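You operate a simulated robot arm through the tools that you are given. There is no shell and no other tool.

You run a simulated robot arm. Do the job below in one go: nothing can be reset, and whatever is moved stays where it is left.

Task
Test the empty aisle arm: up, turn, back, down, then brake it.
Fine: by its buttons; right up, a quarter turn and back, right down; dial to 20 kg; black lever to Brake.
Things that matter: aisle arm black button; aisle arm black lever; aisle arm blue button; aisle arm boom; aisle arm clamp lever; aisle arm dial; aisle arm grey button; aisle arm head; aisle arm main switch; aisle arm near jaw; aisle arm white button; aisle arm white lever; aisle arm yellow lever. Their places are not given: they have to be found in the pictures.

The check looks at the end state, three seconds after you hand in, the way a careful person would. Anything else that was tipped, shoved, dropped, spilled or broken makes it a failure.

Robot
A 7-joint arm with a fingered hand, fixed in place. Base frame: the origin is on the floor under the middle of its stand, x ahead of it, y to its left, z up. Lengths are in m, angles in degrees, forces in N, time in s.
It reaches about 1.089 m from its shoulder. Its first joint turns from -149.0 to 149.0 degrees. Payload 3.5 kg.
The TCP is the grasp point between the finger pads, 0.03 m short of the fingertips. In the tool frame z runs along the fingers and y along their closing line. The gripper opens to 0.104 m; its body begins 0.035 m behind the TCP. The gripper is a hand of 4 fingers: y runs from the thumb to the fingers, the wrist lies at [-0.015, -0.11, -0.186] in the tool frame, and closing takes about 1.5 s.
Orientation is that of the tool frame in the base frame, as a unit quaternion [w, x, y, z]. With the fingers straight down and the wrist toward the robot, the tool's x, y and z point along [0, 1, 0], [1, 0, 0] and [0, 0, -1] of the base frame.

Tools
- The arm moves only by the tool apply_moves. Its argument "targets" is a list of rows, each a list of 2 entries, a list of its own where there are three numbers: the shift along the base's x, y, z in units of 500 mm (1.0 is 500 mm), then the turn, a rotation vector about the base's x, y, z in units of 90 degrees (1.0 is 90 degrees). In form: [[[dx, dy, dz], [rx, ry, rz]], ...]. A call has 1 to 20 rows; each row is the pose to reach, as a shift and turn from the pose commanded when the call began. "hand" is the closure, from 0 (fully open) to 1 (shut), set as the call begins (left out, the last holds). A call with a number of a shift or a turn outside -1 to 1 is refused whole. A row lasts 0.2 s, in which the tool goes at most 0.05 m and 8.6 degrees; a call with a longer step from one row to the next is refused whole, and so is a gripper value outside its range. A pose out of reach is approached as far as the arm can. The call stops where the force on the tool passes 40 N (or 10 N more than at its start, if that is more) or the arm is blocked; 0.2 s more then pass. Each finger travels about 0.045 m/s and halts on what it meets, pressing with about 23 N; the grip force reading is that of the motor and also rises with nothing between the fingers. The clock runs only during rows and for 0.2 s after the last one: add rows that repeat a pose to give the fingers time. The reply holds the time, the measured pose of the TCP, the force on the tool along the base axes, the opening and the grip force, in the units named above and with some noise, with the torque about the TCP (base axes, N m) and any sound that the robot's microphone picked up.
- Cameras (640 x 400 px; columns grow to the right, rows downward): "scene" is fixed at [0.0501, 0.5018, 1.7303]; the picture's right is [-0.62, -0.78, 0.00], its down [-0.48, 0.38, -0.79] and it looks along [0.62, -0.49, -0.61] (base axes); focal length 318 px, centre (320, 200). "wrist" rides on the gripper at [0.061, -0.092, -0.13] in the tool frame; the picture's right is [-0.81, 0.27, -0.52], its down [-0.53, -0.71, 0.46] and it looks along [-0.24, 0.64, 0.72] (tool axes); focal length 275 px, centre (320, 200).
- grab_frame(camera): a new picture of that camera. No time passes.
- move_column(by): slides the trunk up (or, below 0, down) by that many m; the arm rides with it, the base frame stays. It gives what a move gives, with no picture.
- hand_shape(shape): the hand has 4 fingers and takes this shape, open, in about a second: jaw (thumb against the fingers, like two jaws); tri (thumb and two fingers); tip (a fingertip pinch); poke (one finger out to press); point (the index stretched); flat (the hand flat); cup (the hand cupped); fist (a fist). The gripper value then closes the fingers along that shape, each until it touches; the sizes above hold for jaw. It gives what a move gives, with no picture.
- point_at(camera, pixels): there is no depth. For up to 12 entries [column, row, z] of the newest picture of that camera ("zoom" is the newest enlarged one), the place [x, y] in the base frame at which the ray of that pixel passes the height z, good to about 0.003 m. No time passes.
- enlarge(camera, box): a new picture of the part [left, top, right, bottom] of that camera's present view, enlarged. No time passes.
- hand_in(): hands the job in; it is judged then, once.

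Leave the gripper open and the arm clear of the work at the hand-in unless told otherwise.

The tools are called after ">>>" as a command line: name --argument value ..., lists and objects as JSON in quotes. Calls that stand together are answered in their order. apply_moves: Moves the arm, as the interface text tells. Its arguments: {"type":"object","properties":{"targets":{"type":"array","items":{"type":"array"}},"hand":{"type":"number"}},"required":["targets"]} The other tools are called the same way: move_column (by) moves the trunk up or down; hand_shape (shape) gives the hand a shape; grab_frame (camera) takes a picture; point_at (camera, pixels) gives the place at which the rays of pixels pass given heights; enlarge (camera, box) takes an enlarged picture of a part of a camera's view; hand_in () hands the job in.

At the start:

```text
time: 0.0
tool_pos: [0.7669, -0.1602, 1.435]
orientation: [0.0, 0.706, 0.708, 0.0]
ft_force: [-0.3, 0.3, 0.0]
wrist_torque: [0.01, -0.01, -0.03]
finger_gap: 0.1035
finger_force: 0.0
shape: jaw
trunk travel left (down, up): [-0.625, 0.085]
```

scene: 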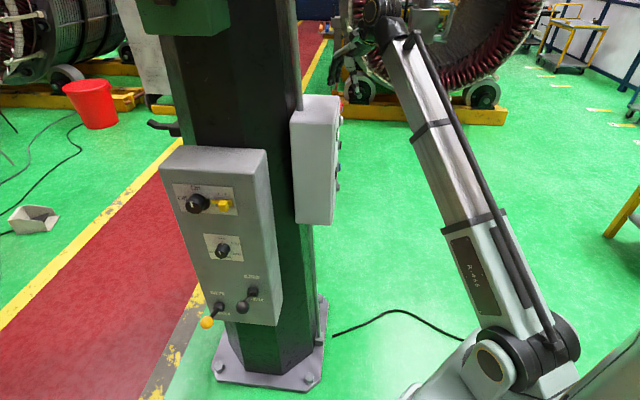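
wrist: 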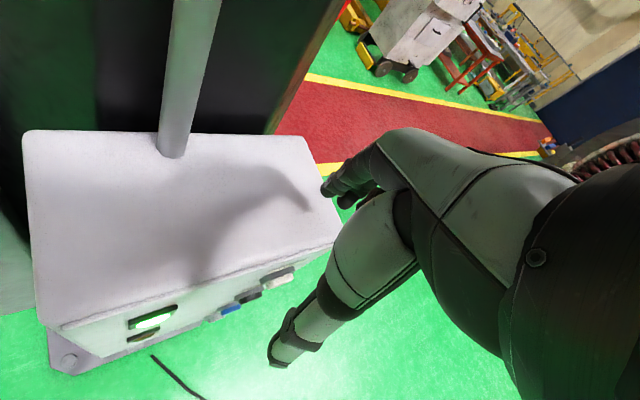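

I see a black column with a grey box on its left face (black knob at about (198,203), dial at (222,250), levers at (207,322) and (243,306)) and a second grey box on its right with buttons facing away from the scene camera. I'll enlarge both boxes.

>>> enlarge --camera "scene" --box '[150, 140, 290, 340]'

>>> enlarge --camera "scene" --box '[270, 80, 380, 230]'

>>> enlarge --camera "wrist" --box '[20, 120, 360, 380]'

>>> enlarge --camera "scene" --box '[100, 0, 360, 160]'

```text
2.00 times, centred on (220, 240) of scene
```

zoom: 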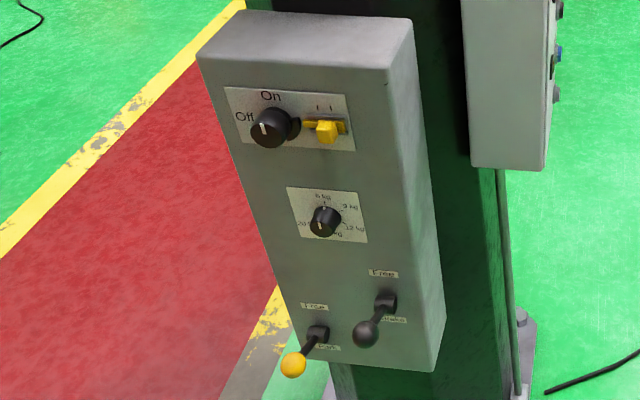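

```text
2.67 times, centred on (325, 155) of scene
```

zoom: 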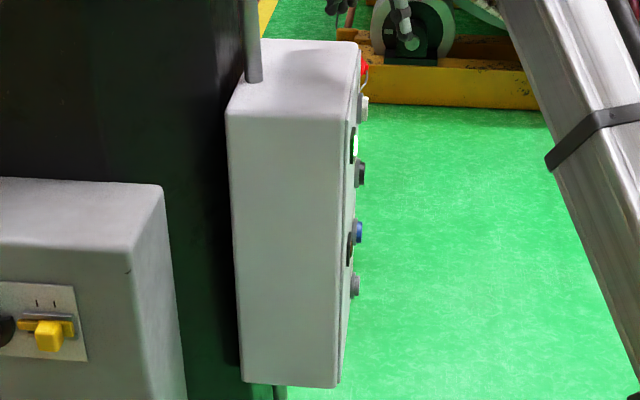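

```text
1.54 times, centred on (190, 250) of wrist
```

zoom: 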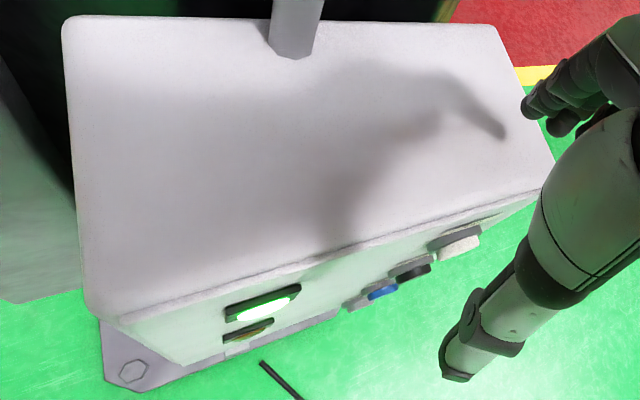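

```text
2.46 times, centred on (230, 80) of scene
```

zoom: 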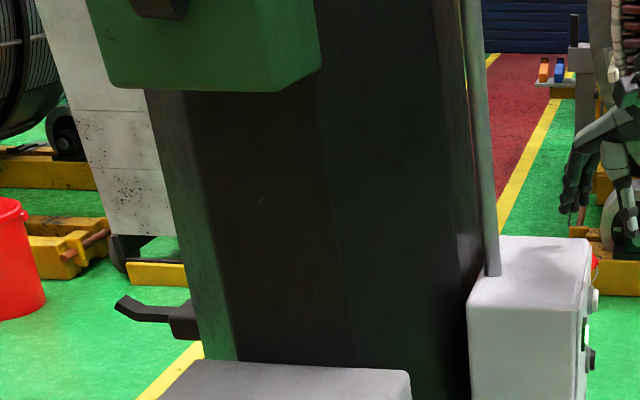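

I'll enlarge the panel more closely to read labels and positions.

>>> enlarge --camera "scene" --box '[170, 180, 240, 220]'

>>> enlarge --camera "scene" --box '[190, 228, 254, 268]'

>>> enlarge --camera "scene" --box '[190, 270, 276, 334]'

>>> enlarge --camera "wrist" --box '[110, 260, 310, 380]'

>>> enlarge --camera "scene" --box '[320, 0, 420, 110]'

```text
9.14 times, centred on (205, 200) of scene
```

zoom: 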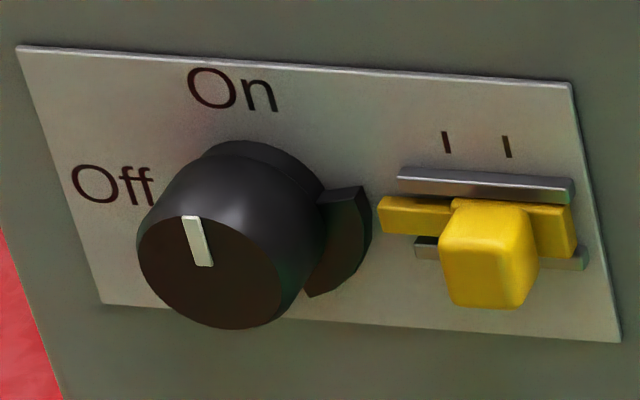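

```text
10.00 times, centred on (222, 248) of scene
```

zoom: 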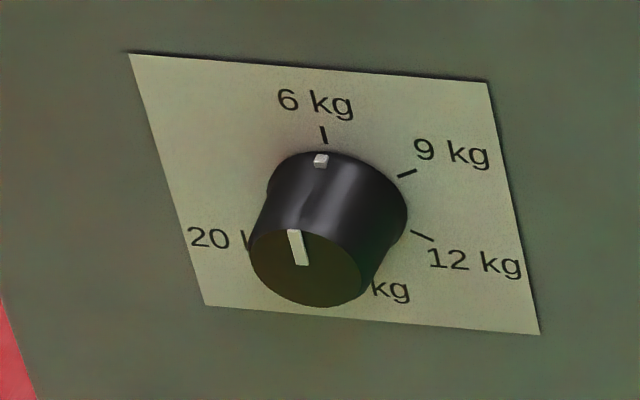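

```text
6.25 times, centred on (233, 302) of scene
```

zoom: 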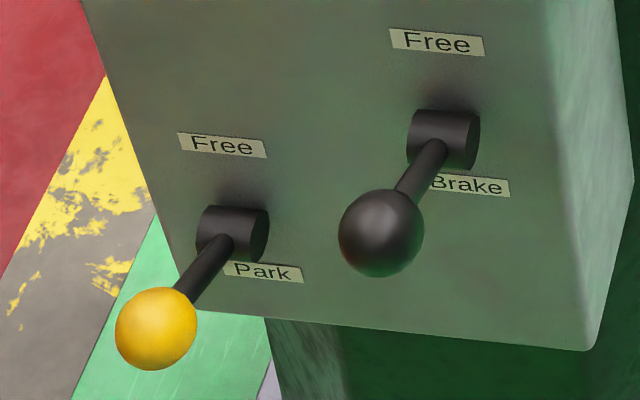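

```text
3.20 times, centred on (210, 320) of wrist
```

zoom: 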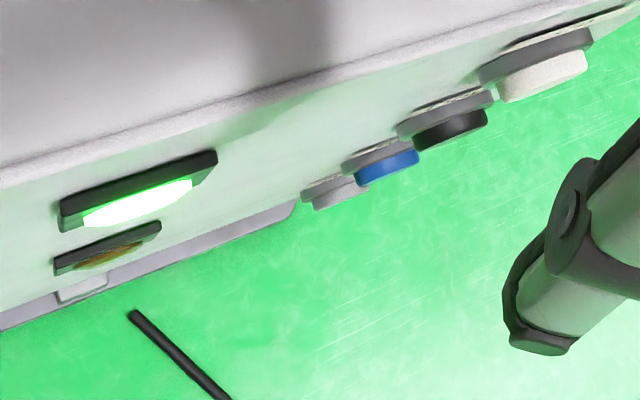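

```text
3.64 times, centred on (370, 55) of scene
```

zoom: 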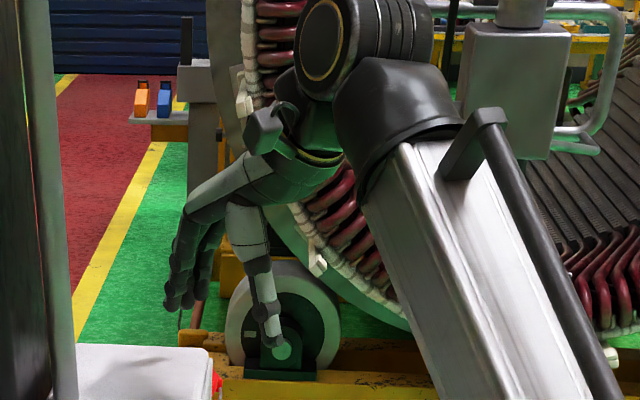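

The main switch mark points to On and a green lamp is lit on the button box. I need to see the rest of the machine (boom, head). I'll look at the top of the scene picture.

>>> enlarge --camera "scene" --box '[400, 0, 480, 50]'

>>> enlarge --camera "scene" --box '[100, 0, 240, 90]'

>>> enlarge --camera "scene" --box '[140, 100, 204, 140]'

>>> point_at --camera "scene" --pixels '[[215, 370, 0.01], [285, 390, 0.01], [325, 340, 0.01], [165, 148, 1.2], [318, 96, 1.2], [198, 203, 1.1], [222, 250, 1.0], [207, 322, 0.8], [243, 306, 0.8]]'

```text
8.00 times, centred on (440, 25) of scene
```

zoom: 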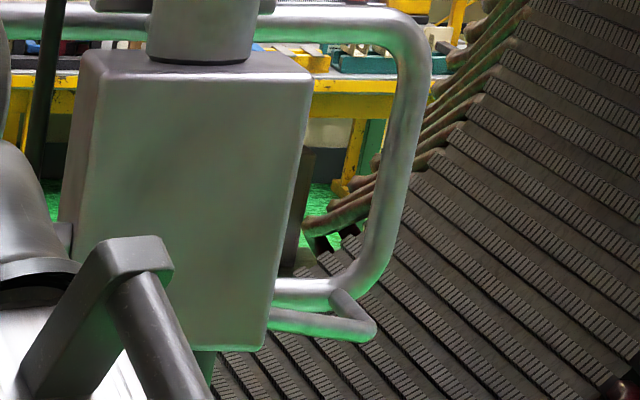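

```text
4.44 times, centred on (170, 45) of scene
```

zoom: 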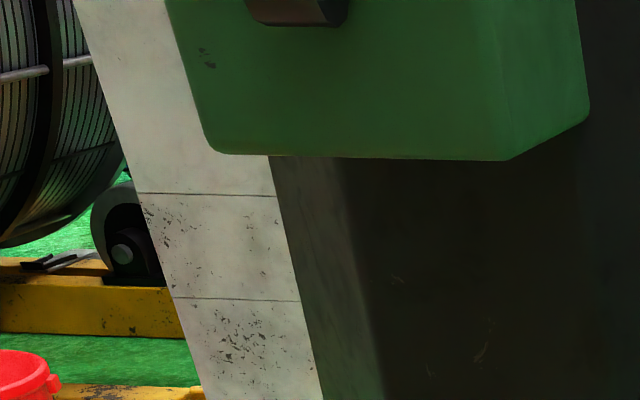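

```text
10.00 times, centred on (172, 120) of scene
```

zoom: 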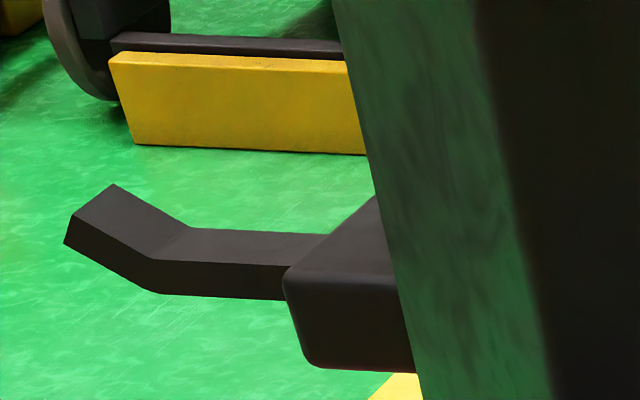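

```text
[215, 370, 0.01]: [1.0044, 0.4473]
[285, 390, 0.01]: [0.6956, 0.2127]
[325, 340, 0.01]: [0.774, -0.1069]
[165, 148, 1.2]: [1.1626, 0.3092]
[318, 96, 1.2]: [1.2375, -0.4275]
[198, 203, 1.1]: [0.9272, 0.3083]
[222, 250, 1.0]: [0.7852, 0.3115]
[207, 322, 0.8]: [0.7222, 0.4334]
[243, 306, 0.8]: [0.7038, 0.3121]
```

I'll triangulate the button box by its top corners in both cameras at several heights, along with the column.

>>> point_at --camera "scene" --pixels '[[290.5, 123, 1.1], [334.4, 125.8, 1.1], [340, 95.8, 1.1], [296, 94, 1.1], [290.5, 123, 1.2], [334.4, 125.8, 1.2], [340, 95.8, 1.2], [296, 94, 1.2], [290.5, 123, 1.3], [334.4, 125.8, 1.3], [340, 95.8, 1.3], [296, 94, 1.3]]'

>>> point_at --camera "wrist" --pixels '[[24, 135, 1.1], [303, 137, 1.1], [343, 240, 1.1], [55, 325, 1.1], [24, 135, 1.2], [303, 137, 1.2], [343, 240, 1.2], [55, 325, 1.2], [24, 135, 1.3], [303, 137, 1.3], [343, 240, 1.3], [55, 325, 1.3]]'

```text
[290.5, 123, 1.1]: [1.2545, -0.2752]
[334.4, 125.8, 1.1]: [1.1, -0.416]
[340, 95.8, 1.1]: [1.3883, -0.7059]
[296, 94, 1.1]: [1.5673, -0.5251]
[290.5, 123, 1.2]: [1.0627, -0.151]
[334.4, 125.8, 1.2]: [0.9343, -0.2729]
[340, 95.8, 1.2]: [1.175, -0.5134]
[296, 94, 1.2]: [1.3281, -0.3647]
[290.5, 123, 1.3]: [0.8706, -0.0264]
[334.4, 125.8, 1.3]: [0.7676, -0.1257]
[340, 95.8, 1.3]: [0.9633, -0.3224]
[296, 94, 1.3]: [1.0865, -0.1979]
```

```text
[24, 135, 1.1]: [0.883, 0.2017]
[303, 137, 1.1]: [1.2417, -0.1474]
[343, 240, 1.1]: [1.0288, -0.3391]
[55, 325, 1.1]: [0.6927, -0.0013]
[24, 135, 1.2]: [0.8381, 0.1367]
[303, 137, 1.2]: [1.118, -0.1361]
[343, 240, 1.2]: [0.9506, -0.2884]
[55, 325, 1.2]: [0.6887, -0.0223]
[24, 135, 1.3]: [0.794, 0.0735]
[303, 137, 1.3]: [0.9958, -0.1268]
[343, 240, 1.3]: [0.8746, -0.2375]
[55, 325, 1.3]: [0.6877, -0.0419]
```

From both views the button box's top is at z≈1.35, with its button face running from about (0.69,-0.05) to (0.84,-0.21) and facing (-x,-y). I'll back the hand off and turn it so that the wrist camera looks at that face.

>>> apply_moves --targets '[[[-0.0354, -0.034, 0], [0, 0, 0]], [[-0.0708, -0.068, 0], [0, 0, 0]], [[-0.1062, -0.102, -0.027], [0.0229, -0.0404, 0.0628]], [[-0.1416, -0.136, -0.054], [0.0457, -0.0808, 0.1256]], [[-0.177, -0.17, -0.081], [0.0686, -0.1212, 0.1883]], [[-0.2124, -0.204, -0.108], [0.0914, -0.1616, 0.2511]], [[-0.2478, -0.238, -0.135], [0.1143, -0.202, 0.3139]], [[-0.2832, -0.272, -0.162], [0.1371, -0.2423, 0.3767]], [[-0.3186, -0.306, -0.189], [0.16, -0.2827, 0.4395]], [[-0.354, -0.34, -0.216], [0.1828, -0.3231, 0.5022]], [[-0.354, -0.34, -0.243], [0.2057, -0.3635, 0.565]], [[-0.354, -0.34, -0.27], [0.2285, -0.4039, 0.6278]]]'

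>>> grab_frame --camera "wrist"

>>> grab_frame --camera "scene"

```text
time: 2.4
tool_pos: [0.5919, -0.3294, 1.319]
orientation: [0.078, 0.333, 0.894, 0.289]
ft_force: [13.3, -37.1, 11.4]
wrist_torque: [1.27, 2.54, 6.95]
finger_gap: 0.1038
finger_force: 0.0
shape: jaw
trunk travel left (down, up): [-0.625, 0.085]
stopped in row 11: the force on the tool passed its limit at 126 N (the readings are from after the stop); the commanded pose is now the measured one
```

```text
taken
```

wrist: 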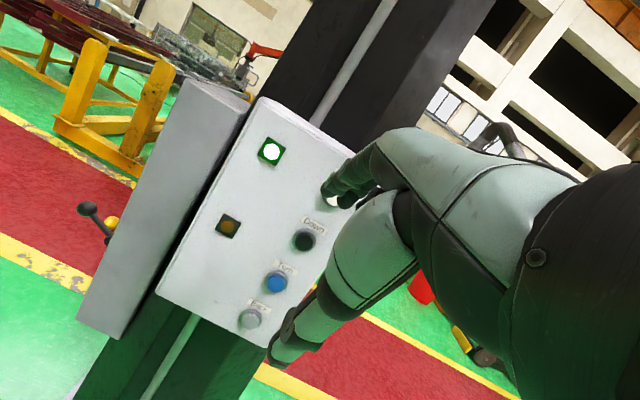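

```text
taken
```

scene: 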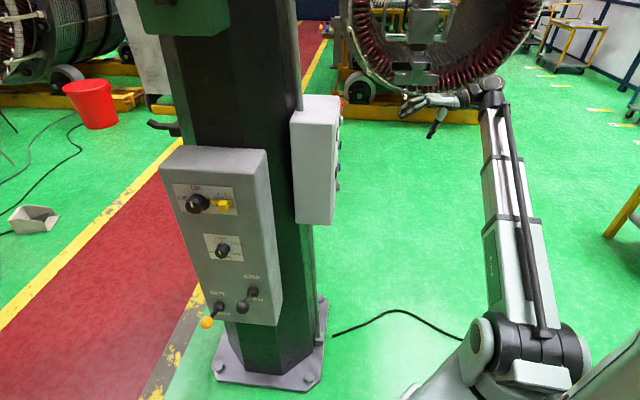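

The move stopped with a contact force (now −37 N along y). I'll zoom to see what the hand/arm touched near (440,90) in the scene picture, before moving anything.

>>> enlarge --camera "scene" --box '[330, 0, 540, 150]'

>>> enlarge --camera "scene" --box '[370, 20, 500, 110]'

>>> enlarge --camera "wrist" --box '[150, 90, 350, 370]'

```text
2.67 times, centred on (435, 75) of scene
```

zoom: 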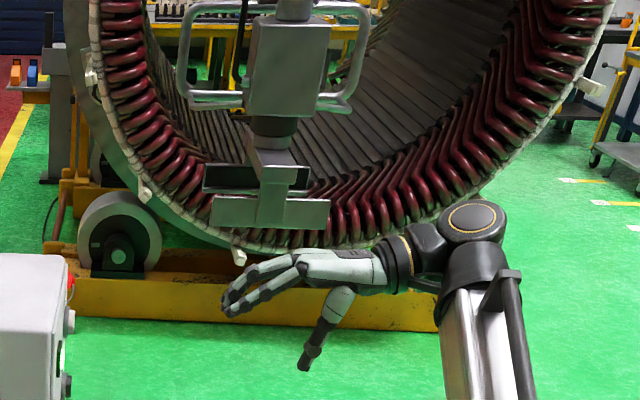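

```text
4.44 times, centred on (435, 65) of scene
```

zoom: 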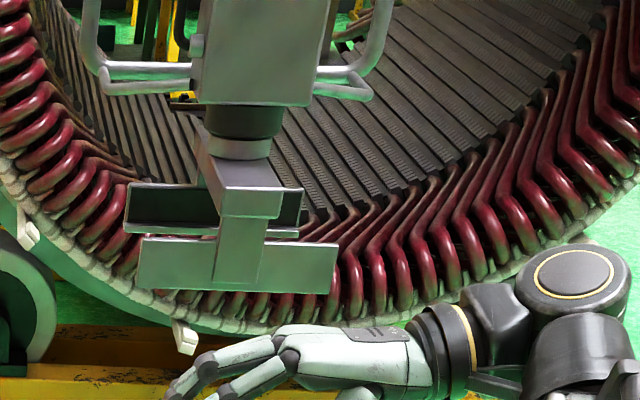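

```text
1.43 times, centred on (250, 230) of wrist
```

zoom: 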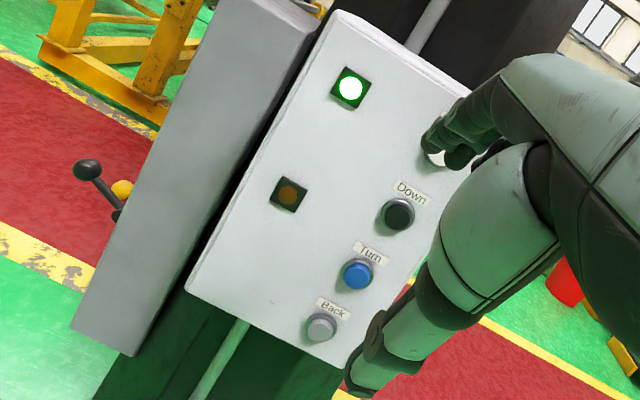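

The wrist view shows labels: black = Down, blue = Turn, grey = Back (white presumably Up). The head (grey box with flat jaws, scene (415,60)) has not moved; the force line passes through the wrist, so it looks like the hand folded against its own forearm. I'll back the turn off a bit to relieve it.

>>> apply_moves --targets '[[[0, 0, 0], [-0.0244, 0.0431, -0.067]], [[0, 0, 0], [-0.0488, 0.0863, -0.134]], [[0, 0, 0], [-0.0488, 0.0863, -0.134]]]'

>>> grab_frame --camera "scene"

>>> grab_frame --camera "wrist"

```text
time: 2.6
tool_pos: [0.591, -0.3307, 1.3191]
orientation: [0.077, 0.337, 0.894, 0.285]
ft_force: [6.9, -2.5, 3.2]
wrist_torque: [-0.15, 0.84, 0.7]
finger_gap: 0.1037
finger_force: 0.0
shape: jaw
trunk travel left (down, up): [-0.625, 0.085]
stopped in row 1: the force on the tool passed its limit at 86 N (the readings are from after the stop); the commanded pose is now the measured one
```

```text
taken
```

scene: 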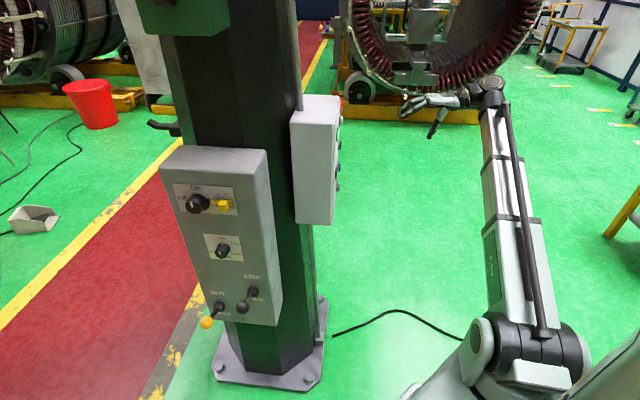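

```text
taken
```

wrist: 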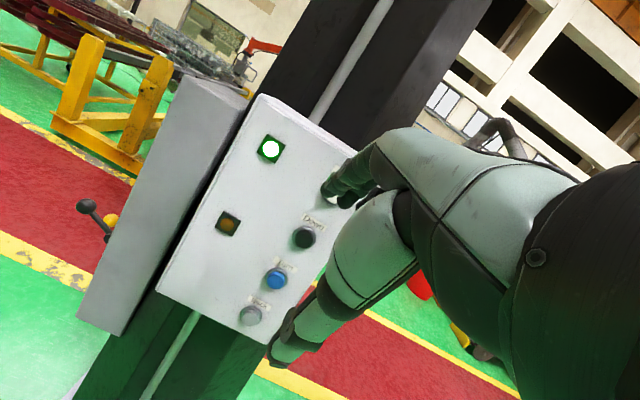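

The force has fallen to a few newtons. I'll try backing off again gently.

>>> apply_moves --targets '[[[0, 0, 0], [-0.01, 0.018, -0.028]], [[0, 0, 0], [-0.02, 0.036, -0.056]], [[0, 0, 0], [-0.03, 0.054, -0.084]], [[0, 0, 0], [-0.04, 0.072, -0.112]]]'

>>> enlarge --camera "scene" --box '[370, 20, 500, 110]'

```text
time: 3.6
tool_pos: [0.5917, -0.33, 1.3192]
orientation: [0.062, 0.429, 0.872, 0.228]
ft_force: [0.4, 0.1, -0.1]
wrist_torque: [0.03, -0.01, -0.02]
finger_gap: 0.1033
finger_force: 0.0
shape: jaw
trunk travel left (down, up): [-0.625, 0.085]
```

```text
4.44 times, centred on (435, 65) of scene
```

zoom: 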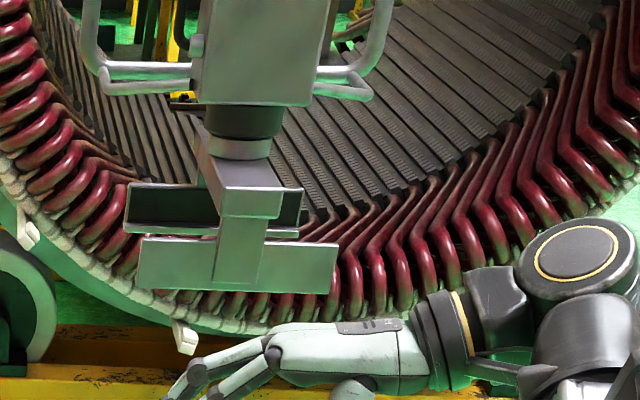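

Freed: it was the wrist folding on itself. Next I want to see the boom head, so I'll turn the hand clockwise and look along (+x,−y).

>>> apply_moves --targets '[[[-0.0127, 0, 0.002], [-0.0064, -0.0142, -0.0846]], [[-0.0255, 0, 0.004], [-0.0128, -0.0283, -0.1693]], [[-0.0382, 0, 0.006], [-0.0192, -0.0425, -0.2539]], [[-0.0509, 0, 0.007], [-0.0256, -0.0566, -0.3385]], [[-0.0636, 0, 0.009], [-0.032, -0.0708, -0.4232]], [[-0.0764, 0, 0.011], [-0.0383, -0.0849, -0.5078]], [[-0.0891, 0, 0.013], [-0.0447, -0.0991, -0.5925]], [[-0.1018, 0, 0.015], [-0.0511, -0.1132, -0.6771]], [[-0.1146, 0, 0.016], [-0.0575, -0.1274, -0.7617]], [[-0.1273, 0, 0.018], [-0.0639, -0.1415, -0.8464]], [[-0.14, 0, 0.02], [-0.0703, -0.1557, -0.931]]]'

>>> grab_frame --camera "wrist"

>>> grab_frame --camera "scene"

```text
time: 6.0
tool_pos: [0.5216, -0.3291, 1.3294]
orientation: [0.318, 0.867, 0.361, 0.13]
ft_force: [0.4, 0.0, 0.0]
wrist_torque: [-0.01, 0.03, 0.03]
finger_gap: 0.1038
finger_force: 0.2
shape: jaw
trunk travel left (down, up): [-0.625, 0.085]
```

```text
taken
```

wrist: 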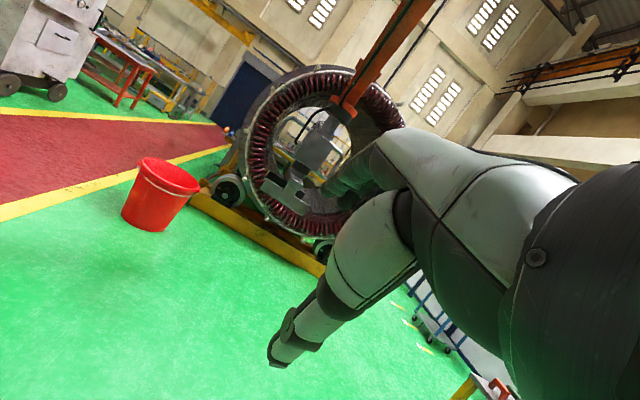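

```text
taken
```

scene: 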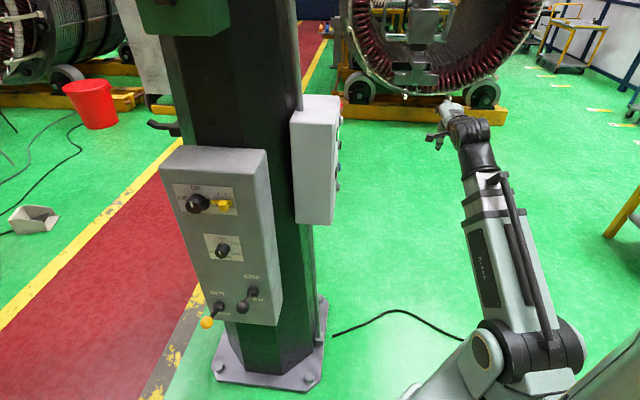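

The wrist view shows the head at about (318,150) hanging near the stator and an orange boom above. I'll enlarge that.

>>> enlarge --camera "wrist" --box '[220, 60, 420, 260]'

>>> enlarge --camera "wrist" --box '[250, 90, 360, 220]'

>>> enlarge --camera "scene" --box '[370, 0, 500, 110]'

```text
2.00 times, centred on (320, 160) of wrist
```

zoom: 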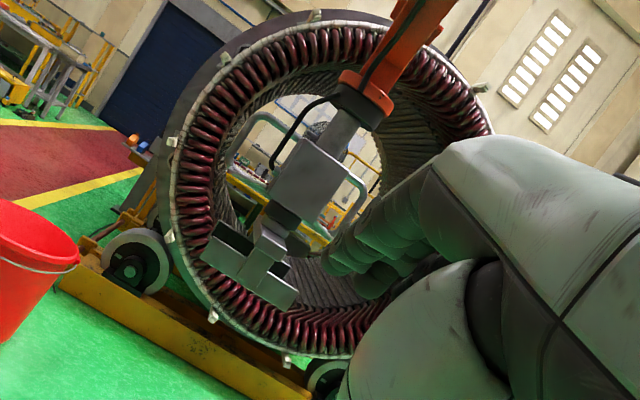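

```text
3.08 times, centred on (305, 155) of wrist
```

zoom: 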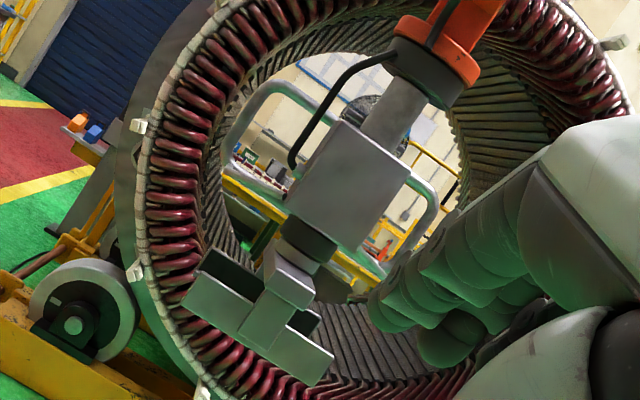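

```text
3.64 times, centred on (435, 55) of scene
```

zoom: 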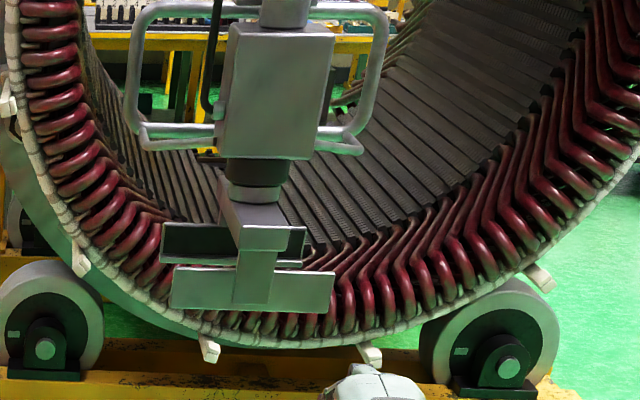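

I'll triangulate the jaw plate's lower edge in both views, and also look at the boom line.

>>> point_at --camera "scene" --pixels '[[393.8, 84.4, 0.9], [438.3, 86, 0.9], [393.8, 84.4, 1.1], [438.3, 86, 1.1], [393.8, 84.4, 1.3], [438.3, 86, 1.3]]'

>>> point_at --camera "wrist" --pixels '[[260.2, 188.4, 0.9], [301.8, 215.1, 0.9], [260.2, 188.4, 1.1], [301.8, 215.1, 1.1], [260.2, 188.4, 1.3], [301.8, 215.1, 1.3], [347, 110, 1.6], [347, 110, 1.8], [347, 110, 2.0], [425, 5, 1.8], [425, 5, 2.0], [425, 5, 2.2]]'

```text
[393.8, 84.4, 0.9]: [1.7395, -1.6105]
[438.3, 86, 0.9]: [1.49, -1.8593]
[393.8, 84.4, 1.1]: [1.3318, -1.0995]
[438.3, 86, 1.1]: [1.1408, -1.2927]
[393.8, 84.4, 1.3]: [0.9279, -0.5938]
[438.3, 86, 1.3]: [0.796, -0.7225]
```

```text
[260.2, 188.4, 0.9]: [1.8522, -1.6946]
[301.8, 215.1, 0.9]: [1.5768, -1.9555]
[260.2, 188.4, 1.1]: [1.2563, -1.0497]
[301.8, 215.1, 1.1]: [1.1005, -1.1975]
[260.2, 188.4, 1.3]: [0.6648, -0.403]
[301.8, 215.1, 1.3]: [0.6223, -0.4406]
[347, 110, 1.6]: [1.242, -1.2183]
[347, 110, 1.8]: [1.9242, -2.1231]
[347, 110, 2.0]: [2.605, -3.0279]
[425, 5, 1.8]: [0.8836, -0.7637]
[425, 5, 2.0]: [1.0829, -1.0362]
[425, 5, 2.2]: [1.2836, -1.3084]
```

The jaw plate is at about (1.37,−1.39) with lower edge z≈1.03, hanging on an orange drop that goes up past z≈2.3, so it's far away from my arm. Now I'll set the poke shape here in free space and look at where the finger ends up.

>>> hand_shape --shape "poke"

>>> grab_frame --camera "wrist"

>>> enlarge --camera "scene" --box '[410, 80, 510, 160]'

```text
time: 6.9
tool_pos: [0.5209, -0.3305, 1.3296]
orientation: [0.317, 0.867, 0.362, 0.131]
ft_force: [0.1, -0.5, -0.7]
wrist_torque: [0.03, 0.0, 0.0]
finger_gap: 0.0001
finger_force: 0.1
shape: poke
trunk travel left (down, up): [-0.625, 0.085]
```

```text
taken
```

wrist: 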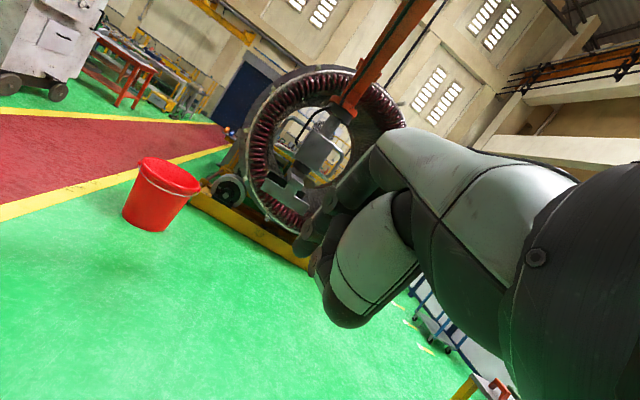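

```text
5.00 times, centred on (460, 120) of scene
```

zoom: 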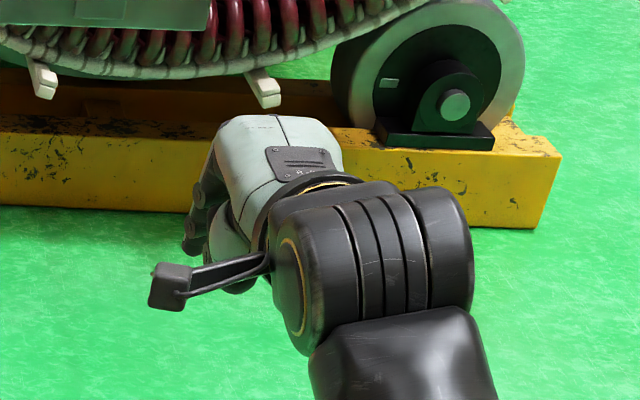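

I'll enlarge the wrist picture near the fingers to identify the pressing fingertip.

>>> enlarge --camera "wrist" --box '[260, 130, 440, 340]'

```text
1.90 times, centred on (350, 235) of wrist
```

zoom: 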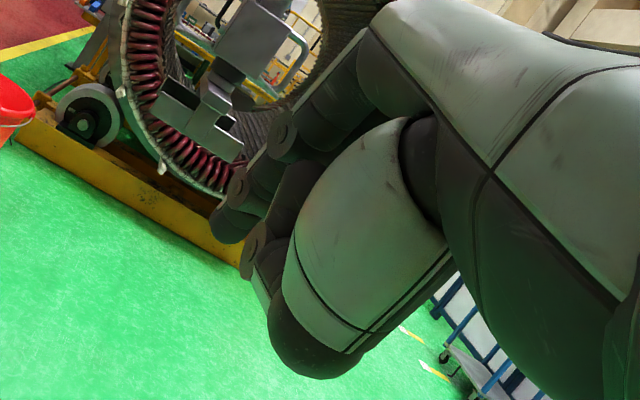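

The poking fingertip sits at about pixel (300,253), consistent with TCP + 0.03 m along the fingers. Now I'll bring the camera to face the buttons with an unstrained wrist.

>>> apply_moves --targets '[[[0.02, 0.0025, -0.04], [-0.0043, -0.0138, 0.0762]], [[0.04, 0.005, -0.08], [-0.0087, -0.0275, 0.1523]], [[0.06, 0.0075, -0.12], [-0.013, -0.0413, 0.2285]], [[0.08, 0.01, -0.16], [-0.0174, -0.0551, 0.3047]], [[0.1, 0.0125, -0.2], [-0.0217, -0.0688, 0.3808]], [[0.12, 0.015, -0.24], [-0.026, -0.0826, 0.457]], [[0.14, 0.0175, -0.28], [-0.0304, -0.0963, 0.5331]], [[0.16, 0.02, -0.32], [-0.0347, -0.1101, 0.6093]]]'

>>> grab_frame --camera "wrist"

>>> grab_frame --camera "scene"

```text
time: 8.7
tool_pos: [0.6019, -0.3219, 1.1695]
orientation: [0.273, 0.58, 0.695, 0.324]
ft_force: [0.2, -0.4, -0.3]
wrist_torque: [0.02, 0.0, 0.01]
finger_gap: 0.0001
finger_force: 0.0
shape: poke
trunk travel left (down, up): [-0.625, 0.085]
```

```text
taken
```

wrist: 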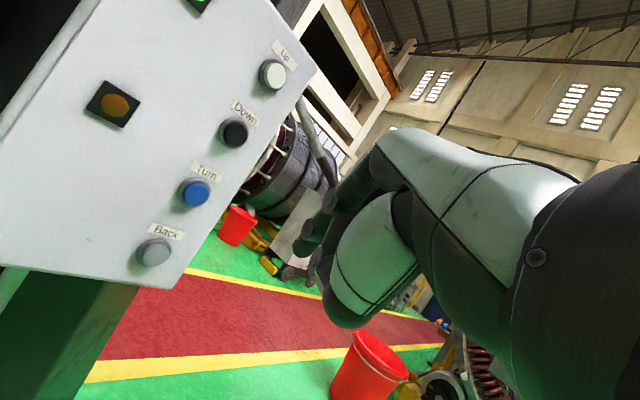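

```text
taken
```

scene: 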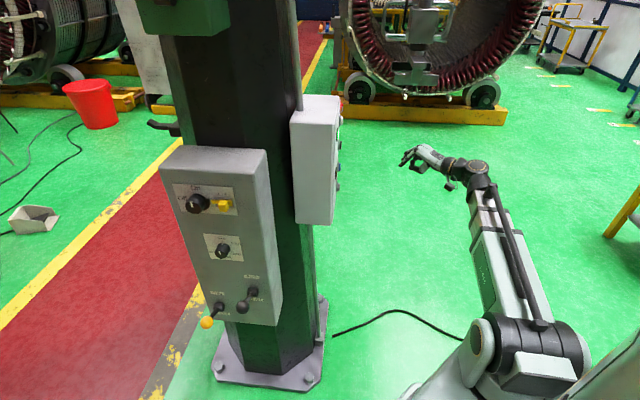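

Clear view: white = Up (272,74), black = Down (234,132), blue = Turn (194,192), grey = Back (153,252). I'll get rays for each at a few heights.

>>> point_at --camera "wrist" --pixels '[[272, 75, 1.25], [272, 75, 1.3], [234, 133, 1.2], [234, 133, 1.25], [194, 193, 1.1], [194, 193, 1.15], [153, 253, 1.0], [153, 253, 1.05], [306, 88, 1.25], [306, 88, 1.3], [182, 285, 0.95], [182, 285, 1.0]]'

>>> enlarge --camera "wrist" --box '[120, 40, 320, 300]'

>>> enlarge --camera "scene" --box '[300, 90, 380, 230]'

```text
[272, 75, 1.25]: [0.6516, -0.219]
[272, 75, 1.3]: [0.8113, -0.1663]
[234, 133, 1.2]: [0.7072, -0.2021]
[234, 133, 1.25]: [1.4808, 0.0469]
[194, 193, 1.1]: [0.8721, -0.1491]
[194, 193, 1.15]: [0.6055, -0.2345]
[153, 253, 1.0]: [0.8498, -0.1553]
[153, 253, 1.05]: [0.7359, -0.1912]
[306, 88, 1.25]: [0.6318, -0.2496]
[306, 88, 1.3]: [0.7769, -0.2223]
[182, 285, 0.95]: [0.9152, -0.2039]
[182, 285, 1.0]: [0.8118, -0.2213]
```

```text
1.54 times, centred on (220, 170) of wrist
```

zoom: 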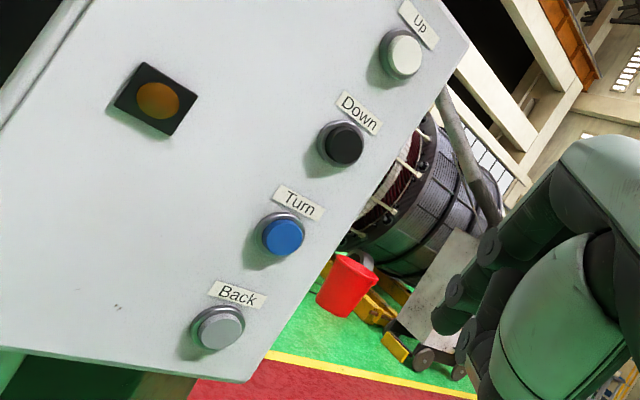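

```text
2.86 times, centred on (340, 160) of scene
```

zoom: 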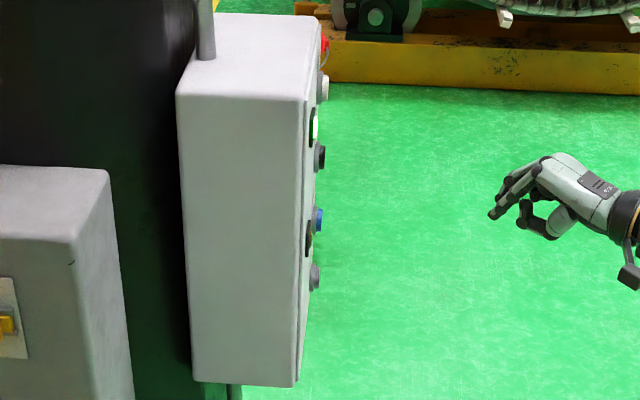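

Triangulation from both cameras agrees: buttons are in a column at about (0.791,−0.174), z ≈ 1.293 (Up), 1.203 (Down), 1.113 (Turn), 1.023 (Back). Next I'll pin down the fingertip's actual position using both cameras.

>>> enlarge --camera "scene" --box '[390, 135, 470, 185]'

>>> enlarge --camera "wrist" --box '[270, 200, 350, 300]'

```text
8.00 times, centred on (430, 160) of scene
```

zoom: 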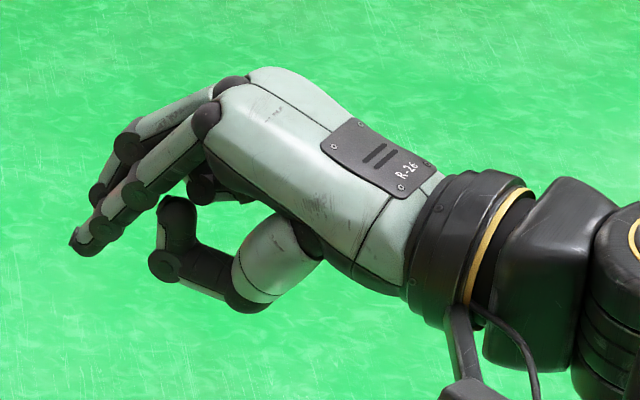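

```text
4.00 times, centred on (310, 250) of wrist
```

zoom: 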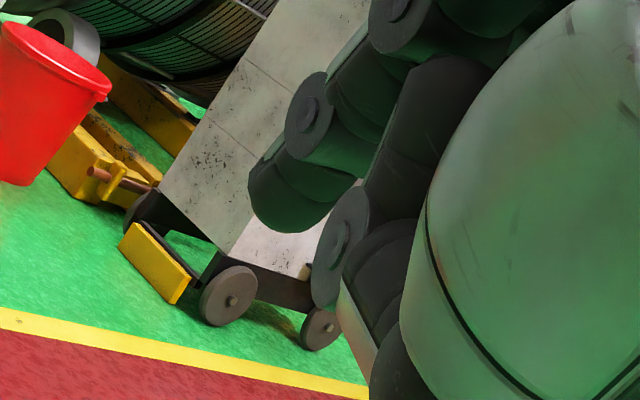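

>>> point_at --camera "wrist" --pixels '[[299, 254, 1.1], [299, 254, 1.13], [299, 254, 1.16], [299, 254, 1.19]]'

>>> point_at --camera "scene" --pixels '[[400.2, 165.3, 1.1], [400.2, 165.3, 1.13], [400.2, 165.3, 1.16], [400.2, 165.3, 1.19]]'

```text
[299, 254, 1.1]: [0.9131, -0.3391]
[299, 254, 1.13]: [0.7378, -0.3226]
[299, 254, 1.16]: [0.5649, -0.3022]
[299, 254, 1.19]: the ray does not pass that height
```

```text
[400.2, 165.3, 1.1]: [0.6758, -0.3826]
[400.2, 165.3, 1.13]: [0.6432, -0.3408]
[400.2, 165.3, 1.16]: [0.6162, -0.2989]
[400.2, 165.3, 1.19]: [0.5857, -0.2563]
```

The fingertip is at about (0.623,−0.309,1.151), i.e. tool offset (0.009, 0, 0.03). I'll take a closer look at the fingertips to see whether another finger sticks out equally far.

>>> enlarge --camera "scene" --box '[395, 148, 427, 168]'

```text
16.00 times, centred on (411, 158) of scene
```

zoom: 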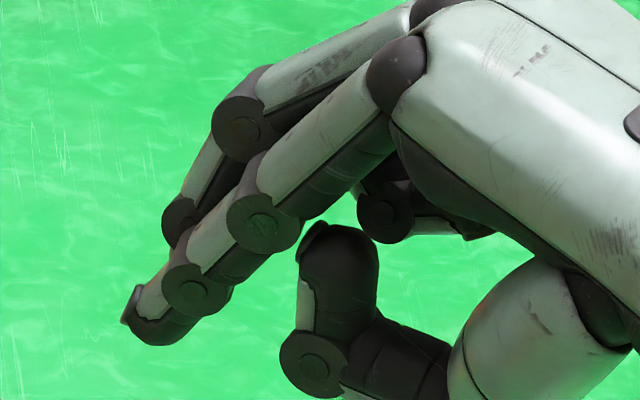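

The index finger clearly sticks out further than the others. Both levers compute to about 27° above horizontal = Free. I'll go to a pre-press pose about 4.5 cm in front of the white Up button, hand yawed 30° and pitched.

>>> apply_moves --targets '[[[0.0348, 0.0234, 0.0348], [0.0048, -0.0131, 0.0277]], [[0.0695, 0.0469, 0.0695], [0.0096, -0.0262, 0.0554]], [[0.1043, 0.0703, 0.1043], [0.0143, -0.0393, 0.0831]], [[0.139, 0.0937, 0.139], [0.0191, -0.0524, 0.1109]], [[0.1738, 0.1171, 0.1738], [0.0239, -0.0655, 0.1386]], [[0.2085, 0.1406, 0.2085], [0.0287, -0.0786, 0.1663]], [[0.2433, 0.164, 0.2433], [0.0334, -0.0917, 0.194]], [[0.278, 0.1874, 0.278], [0.0382, -0.1048, 0.2217]]]'

>>> grab_frame --camera "wrist"

>>> enlarge --camera "scene" --box '[300, 90, 400, 170]'

```text
time: 10.5
tool_pos: [0.7406, -0.2263, 1.3069]
orientation: [0.25, 0.43, 0.751, 0.433]
ft_force: [0.0, -0.2, -1.1]
wrist_torque: [-0.01, 0.0, 0.0]
finger_gap: 0.0
finger_force: 0.1
shape: poke
trunk travel left (down, up): [-0.625, 0.085]
```

```text
taken
```

wrist: 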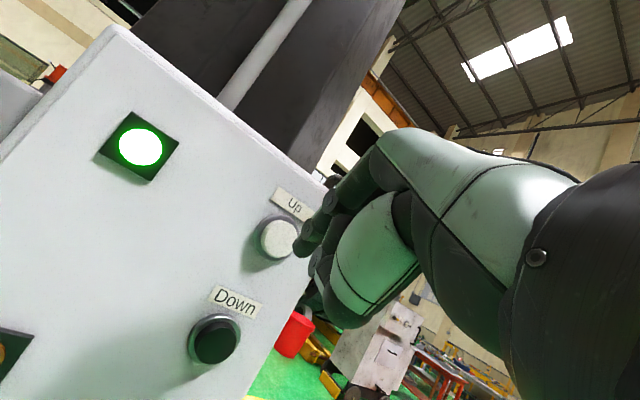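

```text
5.00 times, centred on (350, 130) of scene
```

zoom: 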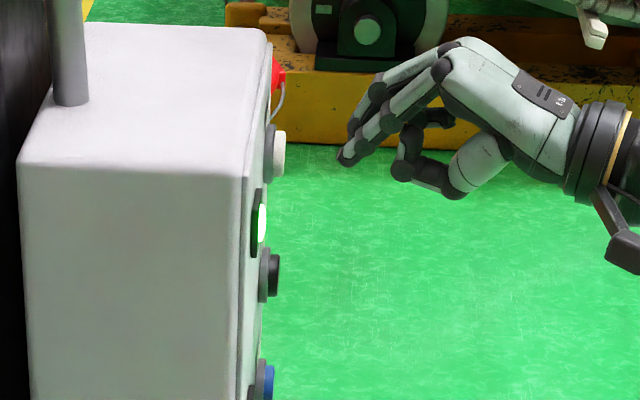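

The fingertip (300,252) is near the white button (279,238) in the wrist view. I'll check the aim by ray before pressing.

>>> point_at --camera "wrist" --pixels '[[281, 238, 1.28], [281, 238, 1.29], [281, 238, 1.3], [281, 238, 1.31], [214, 340, 1.2], [214, 340, 1.21]]'

>>> point_at --camera "scene" --pixels '[[343, 120.5, 1.28], [343, 120.5, 1.29], [343, 120.5, 1.3]]'

```text
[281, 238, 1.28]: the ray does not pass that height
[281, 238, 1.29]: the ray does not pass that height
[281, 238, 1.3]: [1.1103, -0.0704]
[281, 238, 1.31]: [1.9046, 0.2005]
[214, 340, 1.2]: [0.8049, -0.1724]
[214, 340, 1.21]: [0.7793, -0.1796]
```

```text
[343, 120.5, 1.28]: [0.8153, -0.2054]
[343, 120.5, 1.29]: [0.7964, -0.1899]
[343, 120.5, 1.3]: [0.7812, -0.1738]
```

Aim is good: fingertip ≈(0.759,−0.206,1.292), cap centre ≈(0.787,−0.180,1.296). I'll press the Up button along the face normal, ~8 mm, and hold about a second.

>>> apply_moves --targets '[[[0.02546, 0.02546, 0.006], [0, 0, 0]], [[0.04525, 0.04525, 0.006], [0, 0, 0]], [[0.05374, 0.05374, 0.006], [0, 0, 0]], [[0.0594, 0.0594, 0.006], [0, 0, 0]], [[0.06505, 0.06505, 0.006], [0, 0, 0]], [[0.06505, 0.06505, 0.006], [0, 0, 0]], [[0.06505, 0.06505, 0.006], [0, 0, 0]]]'

>>> grab_frame --camera "wrist"

>>> grab_frame --camera "scene"

```text
time: 12.1
tool_pos: [0.77, -0.1962, 1.312]
orientation: [0.252, 0.431, 0.75, 0.435]
ft_force: [-12.0, -13.0, 3.9]
wrist_torque: [-0.09, 0.12, 0.07]
finger_gap: 0.0001
finger_force: 0.0
shape: poke
trunk travel left (down, up): [-0.625, 0.085]
heard: click
```

```text
taken
```

wrist: 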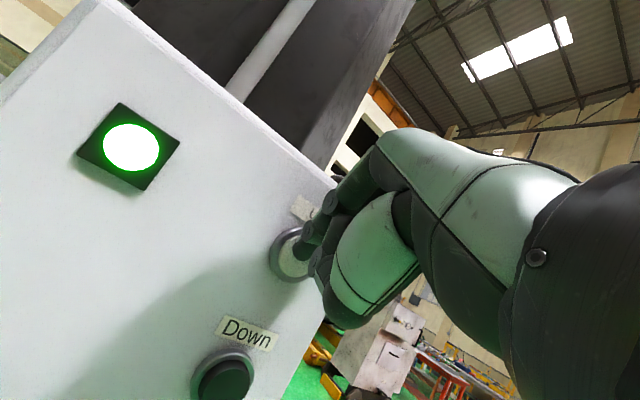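

```text
taken
```

scene: 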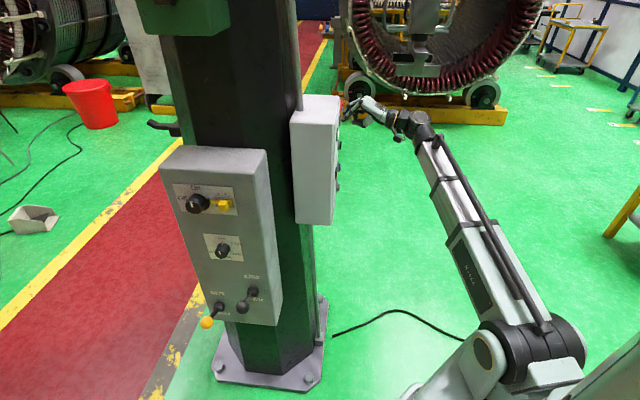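

A click was heard and the head in the scene picture has risen (jaws from row ~75 to ~63). It runs while held, so I'll keep holding and watch.

>>> apply_moves --targets '[[[0, 0, 0], [0, 0, 0]], [[0, 0, 0], [0, 0, 0]], [[0, 0, 0], [0, 0, 0]], [[0, 0, 0], [0, 0, 0]], [[0, 0, 0], [0, 0, 0]], [[0, 0, 0], [0, 0, 0]], [[0, 0, 0], [0, 0, 0]], [[0, 0, 0], [0, 0, 0]], [[0, 0, 0], [0, 0, 0]], [[0, 0, 0], [0, 0, 0]]]'

>>> enlarge --camera "scene" --box '[330, 0, 490, 110]'

```text
time: 14.3
tool_pos: [0.7714, -0.1963, 1.3117]
orientation: [0.252, 0.431, 0.749, 0.435]
ft_force: [-10.5, -15.2, 5.5]
wrist_torque: [-0.13, 0.1, 0.0]
finger_gap: 0.0001
finger_force: 0.0
shape: poke
trunk travel left (down, up): [-0.625, 0.085]
```

```text
3.64 times, centred on (410, 55) of scene
```

zoom: 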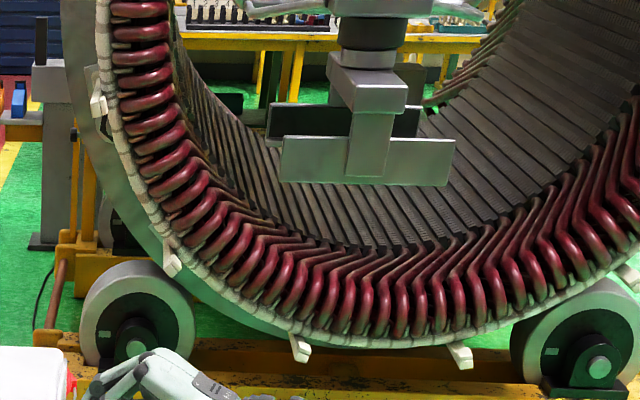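

Still rising (plate's lower edge now at scene row ~50). I'll hold 4 s more.

>>> apply_moves --targets '[[[0, 0, 0], [0, 0, 0]], [[0, 0, 0], [0, 0, 0]], [[0, 0, 0], [0, 0, 0]], [[0, 0, 0], [0, 0, 0]], [[0, 0, 0], [0, 0, 0]], [[0, 0, 0], [0, 0, 0]], [[0, 0, 0], [0, 0, 0]], [[0, 0, 0], [0, 0, 0]], [[0, 0, 0], [0, 0, 0]], [[0, 0, 0], [0, 0, 0]], [[0, 0, 0], [0, 0, 0]], [[0, 0, 0], [0, 0, 0]], [[0, 0, 0], [0, 0, 0]], [[0, 0, 0], [0, 0, 0]], [[0, 0, 0], [0, 0, 0]], [[0, 0, 0], [0, 0, 0]], [[0, 0, 0], [0, 0, 0]], [[0, 0, 0], [0, 0, 0]], [[0, 0, 0], [0, 0, 0]], [[0, 0, 0], [0, 0, 0]]]'

>>> enlarge --camera "scene" --box '[330, 0, 490, 110]'

>>> grab_frame --camera "wrist"

```text
time: 18.5
tool_pos: [0.7695, -0.1963, 1.3128]
orientation: [0.251, 0.431, 0.75, 0.434]
ft_force: [-11.8, -16.3, 5.9]
wrist_torque: [-0.11, 0.11, -0.01]
finger_gap: 0.0001
finger_force: 0.0
shape: poke
trunk travel left (down, up): [-0.625, 0.085]
```

```text
3.64 times, centred on (410, 55) of scene
```

zoom: 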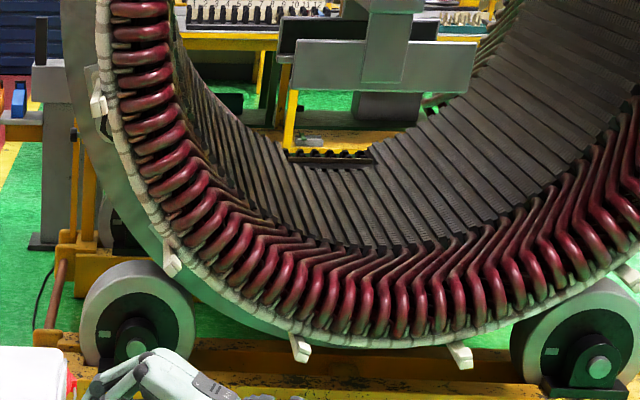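

```text
taken
```

wrist: 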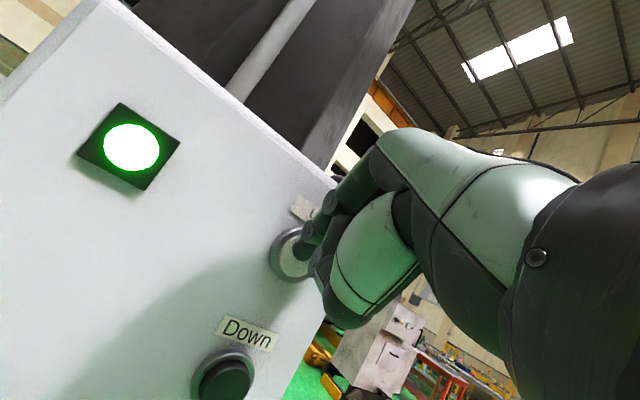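

Now the plate's lower edge is at zoom row ~92. I'll hold another 2 s to see whether it has reached the top stop.

>>> apply_moves --targets '[[[0, 0, 0], [0, 0, 0]], [[0, 0, 0], [0, 0, 0]], [[0, 0, 0], [0, 0, 0]], [[0, 0, 0], [0, 0, 0]], [[0, 0, 0], [0, 0, 0]], [[0, 0, 0], [0, 0, 0]], [[0, 0, 0], [0, 0, 0]], [[0, 0, 0], [0, 0, 0]], [[0, 0, 0], [0, 0, 0]], [[0, 0, 0], [0, 0, 0]]]'

>>> enlarge --camera "scene" --box '[330, 0, 490, 110]'

```text
time: 20.7
tool_pos: [0.7699, -0.1966, 1.3122]
orientation: [0.251, 0.431, 0.75, 0.434]
ft_force: [-10.3, -15.1, 5.8]
wrist_torque: [-0.11, 0.09, 0.02]
finger_gap: 0.0001
finger_force: 0.1
shape: poke
trunk travel left (down, up): [-0.625, 0.085]
```

```text
3.64 times, centred on (410, 55) of scene
```

zoom: 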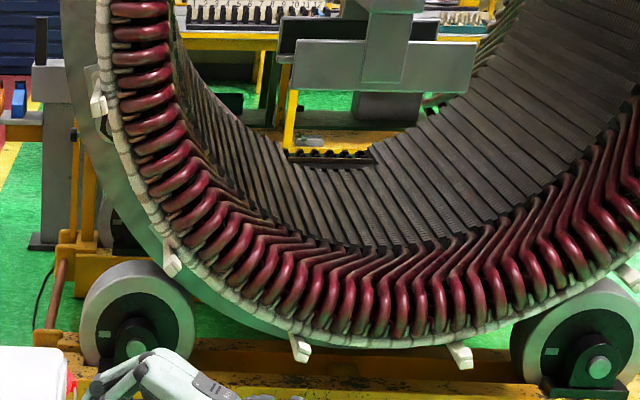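

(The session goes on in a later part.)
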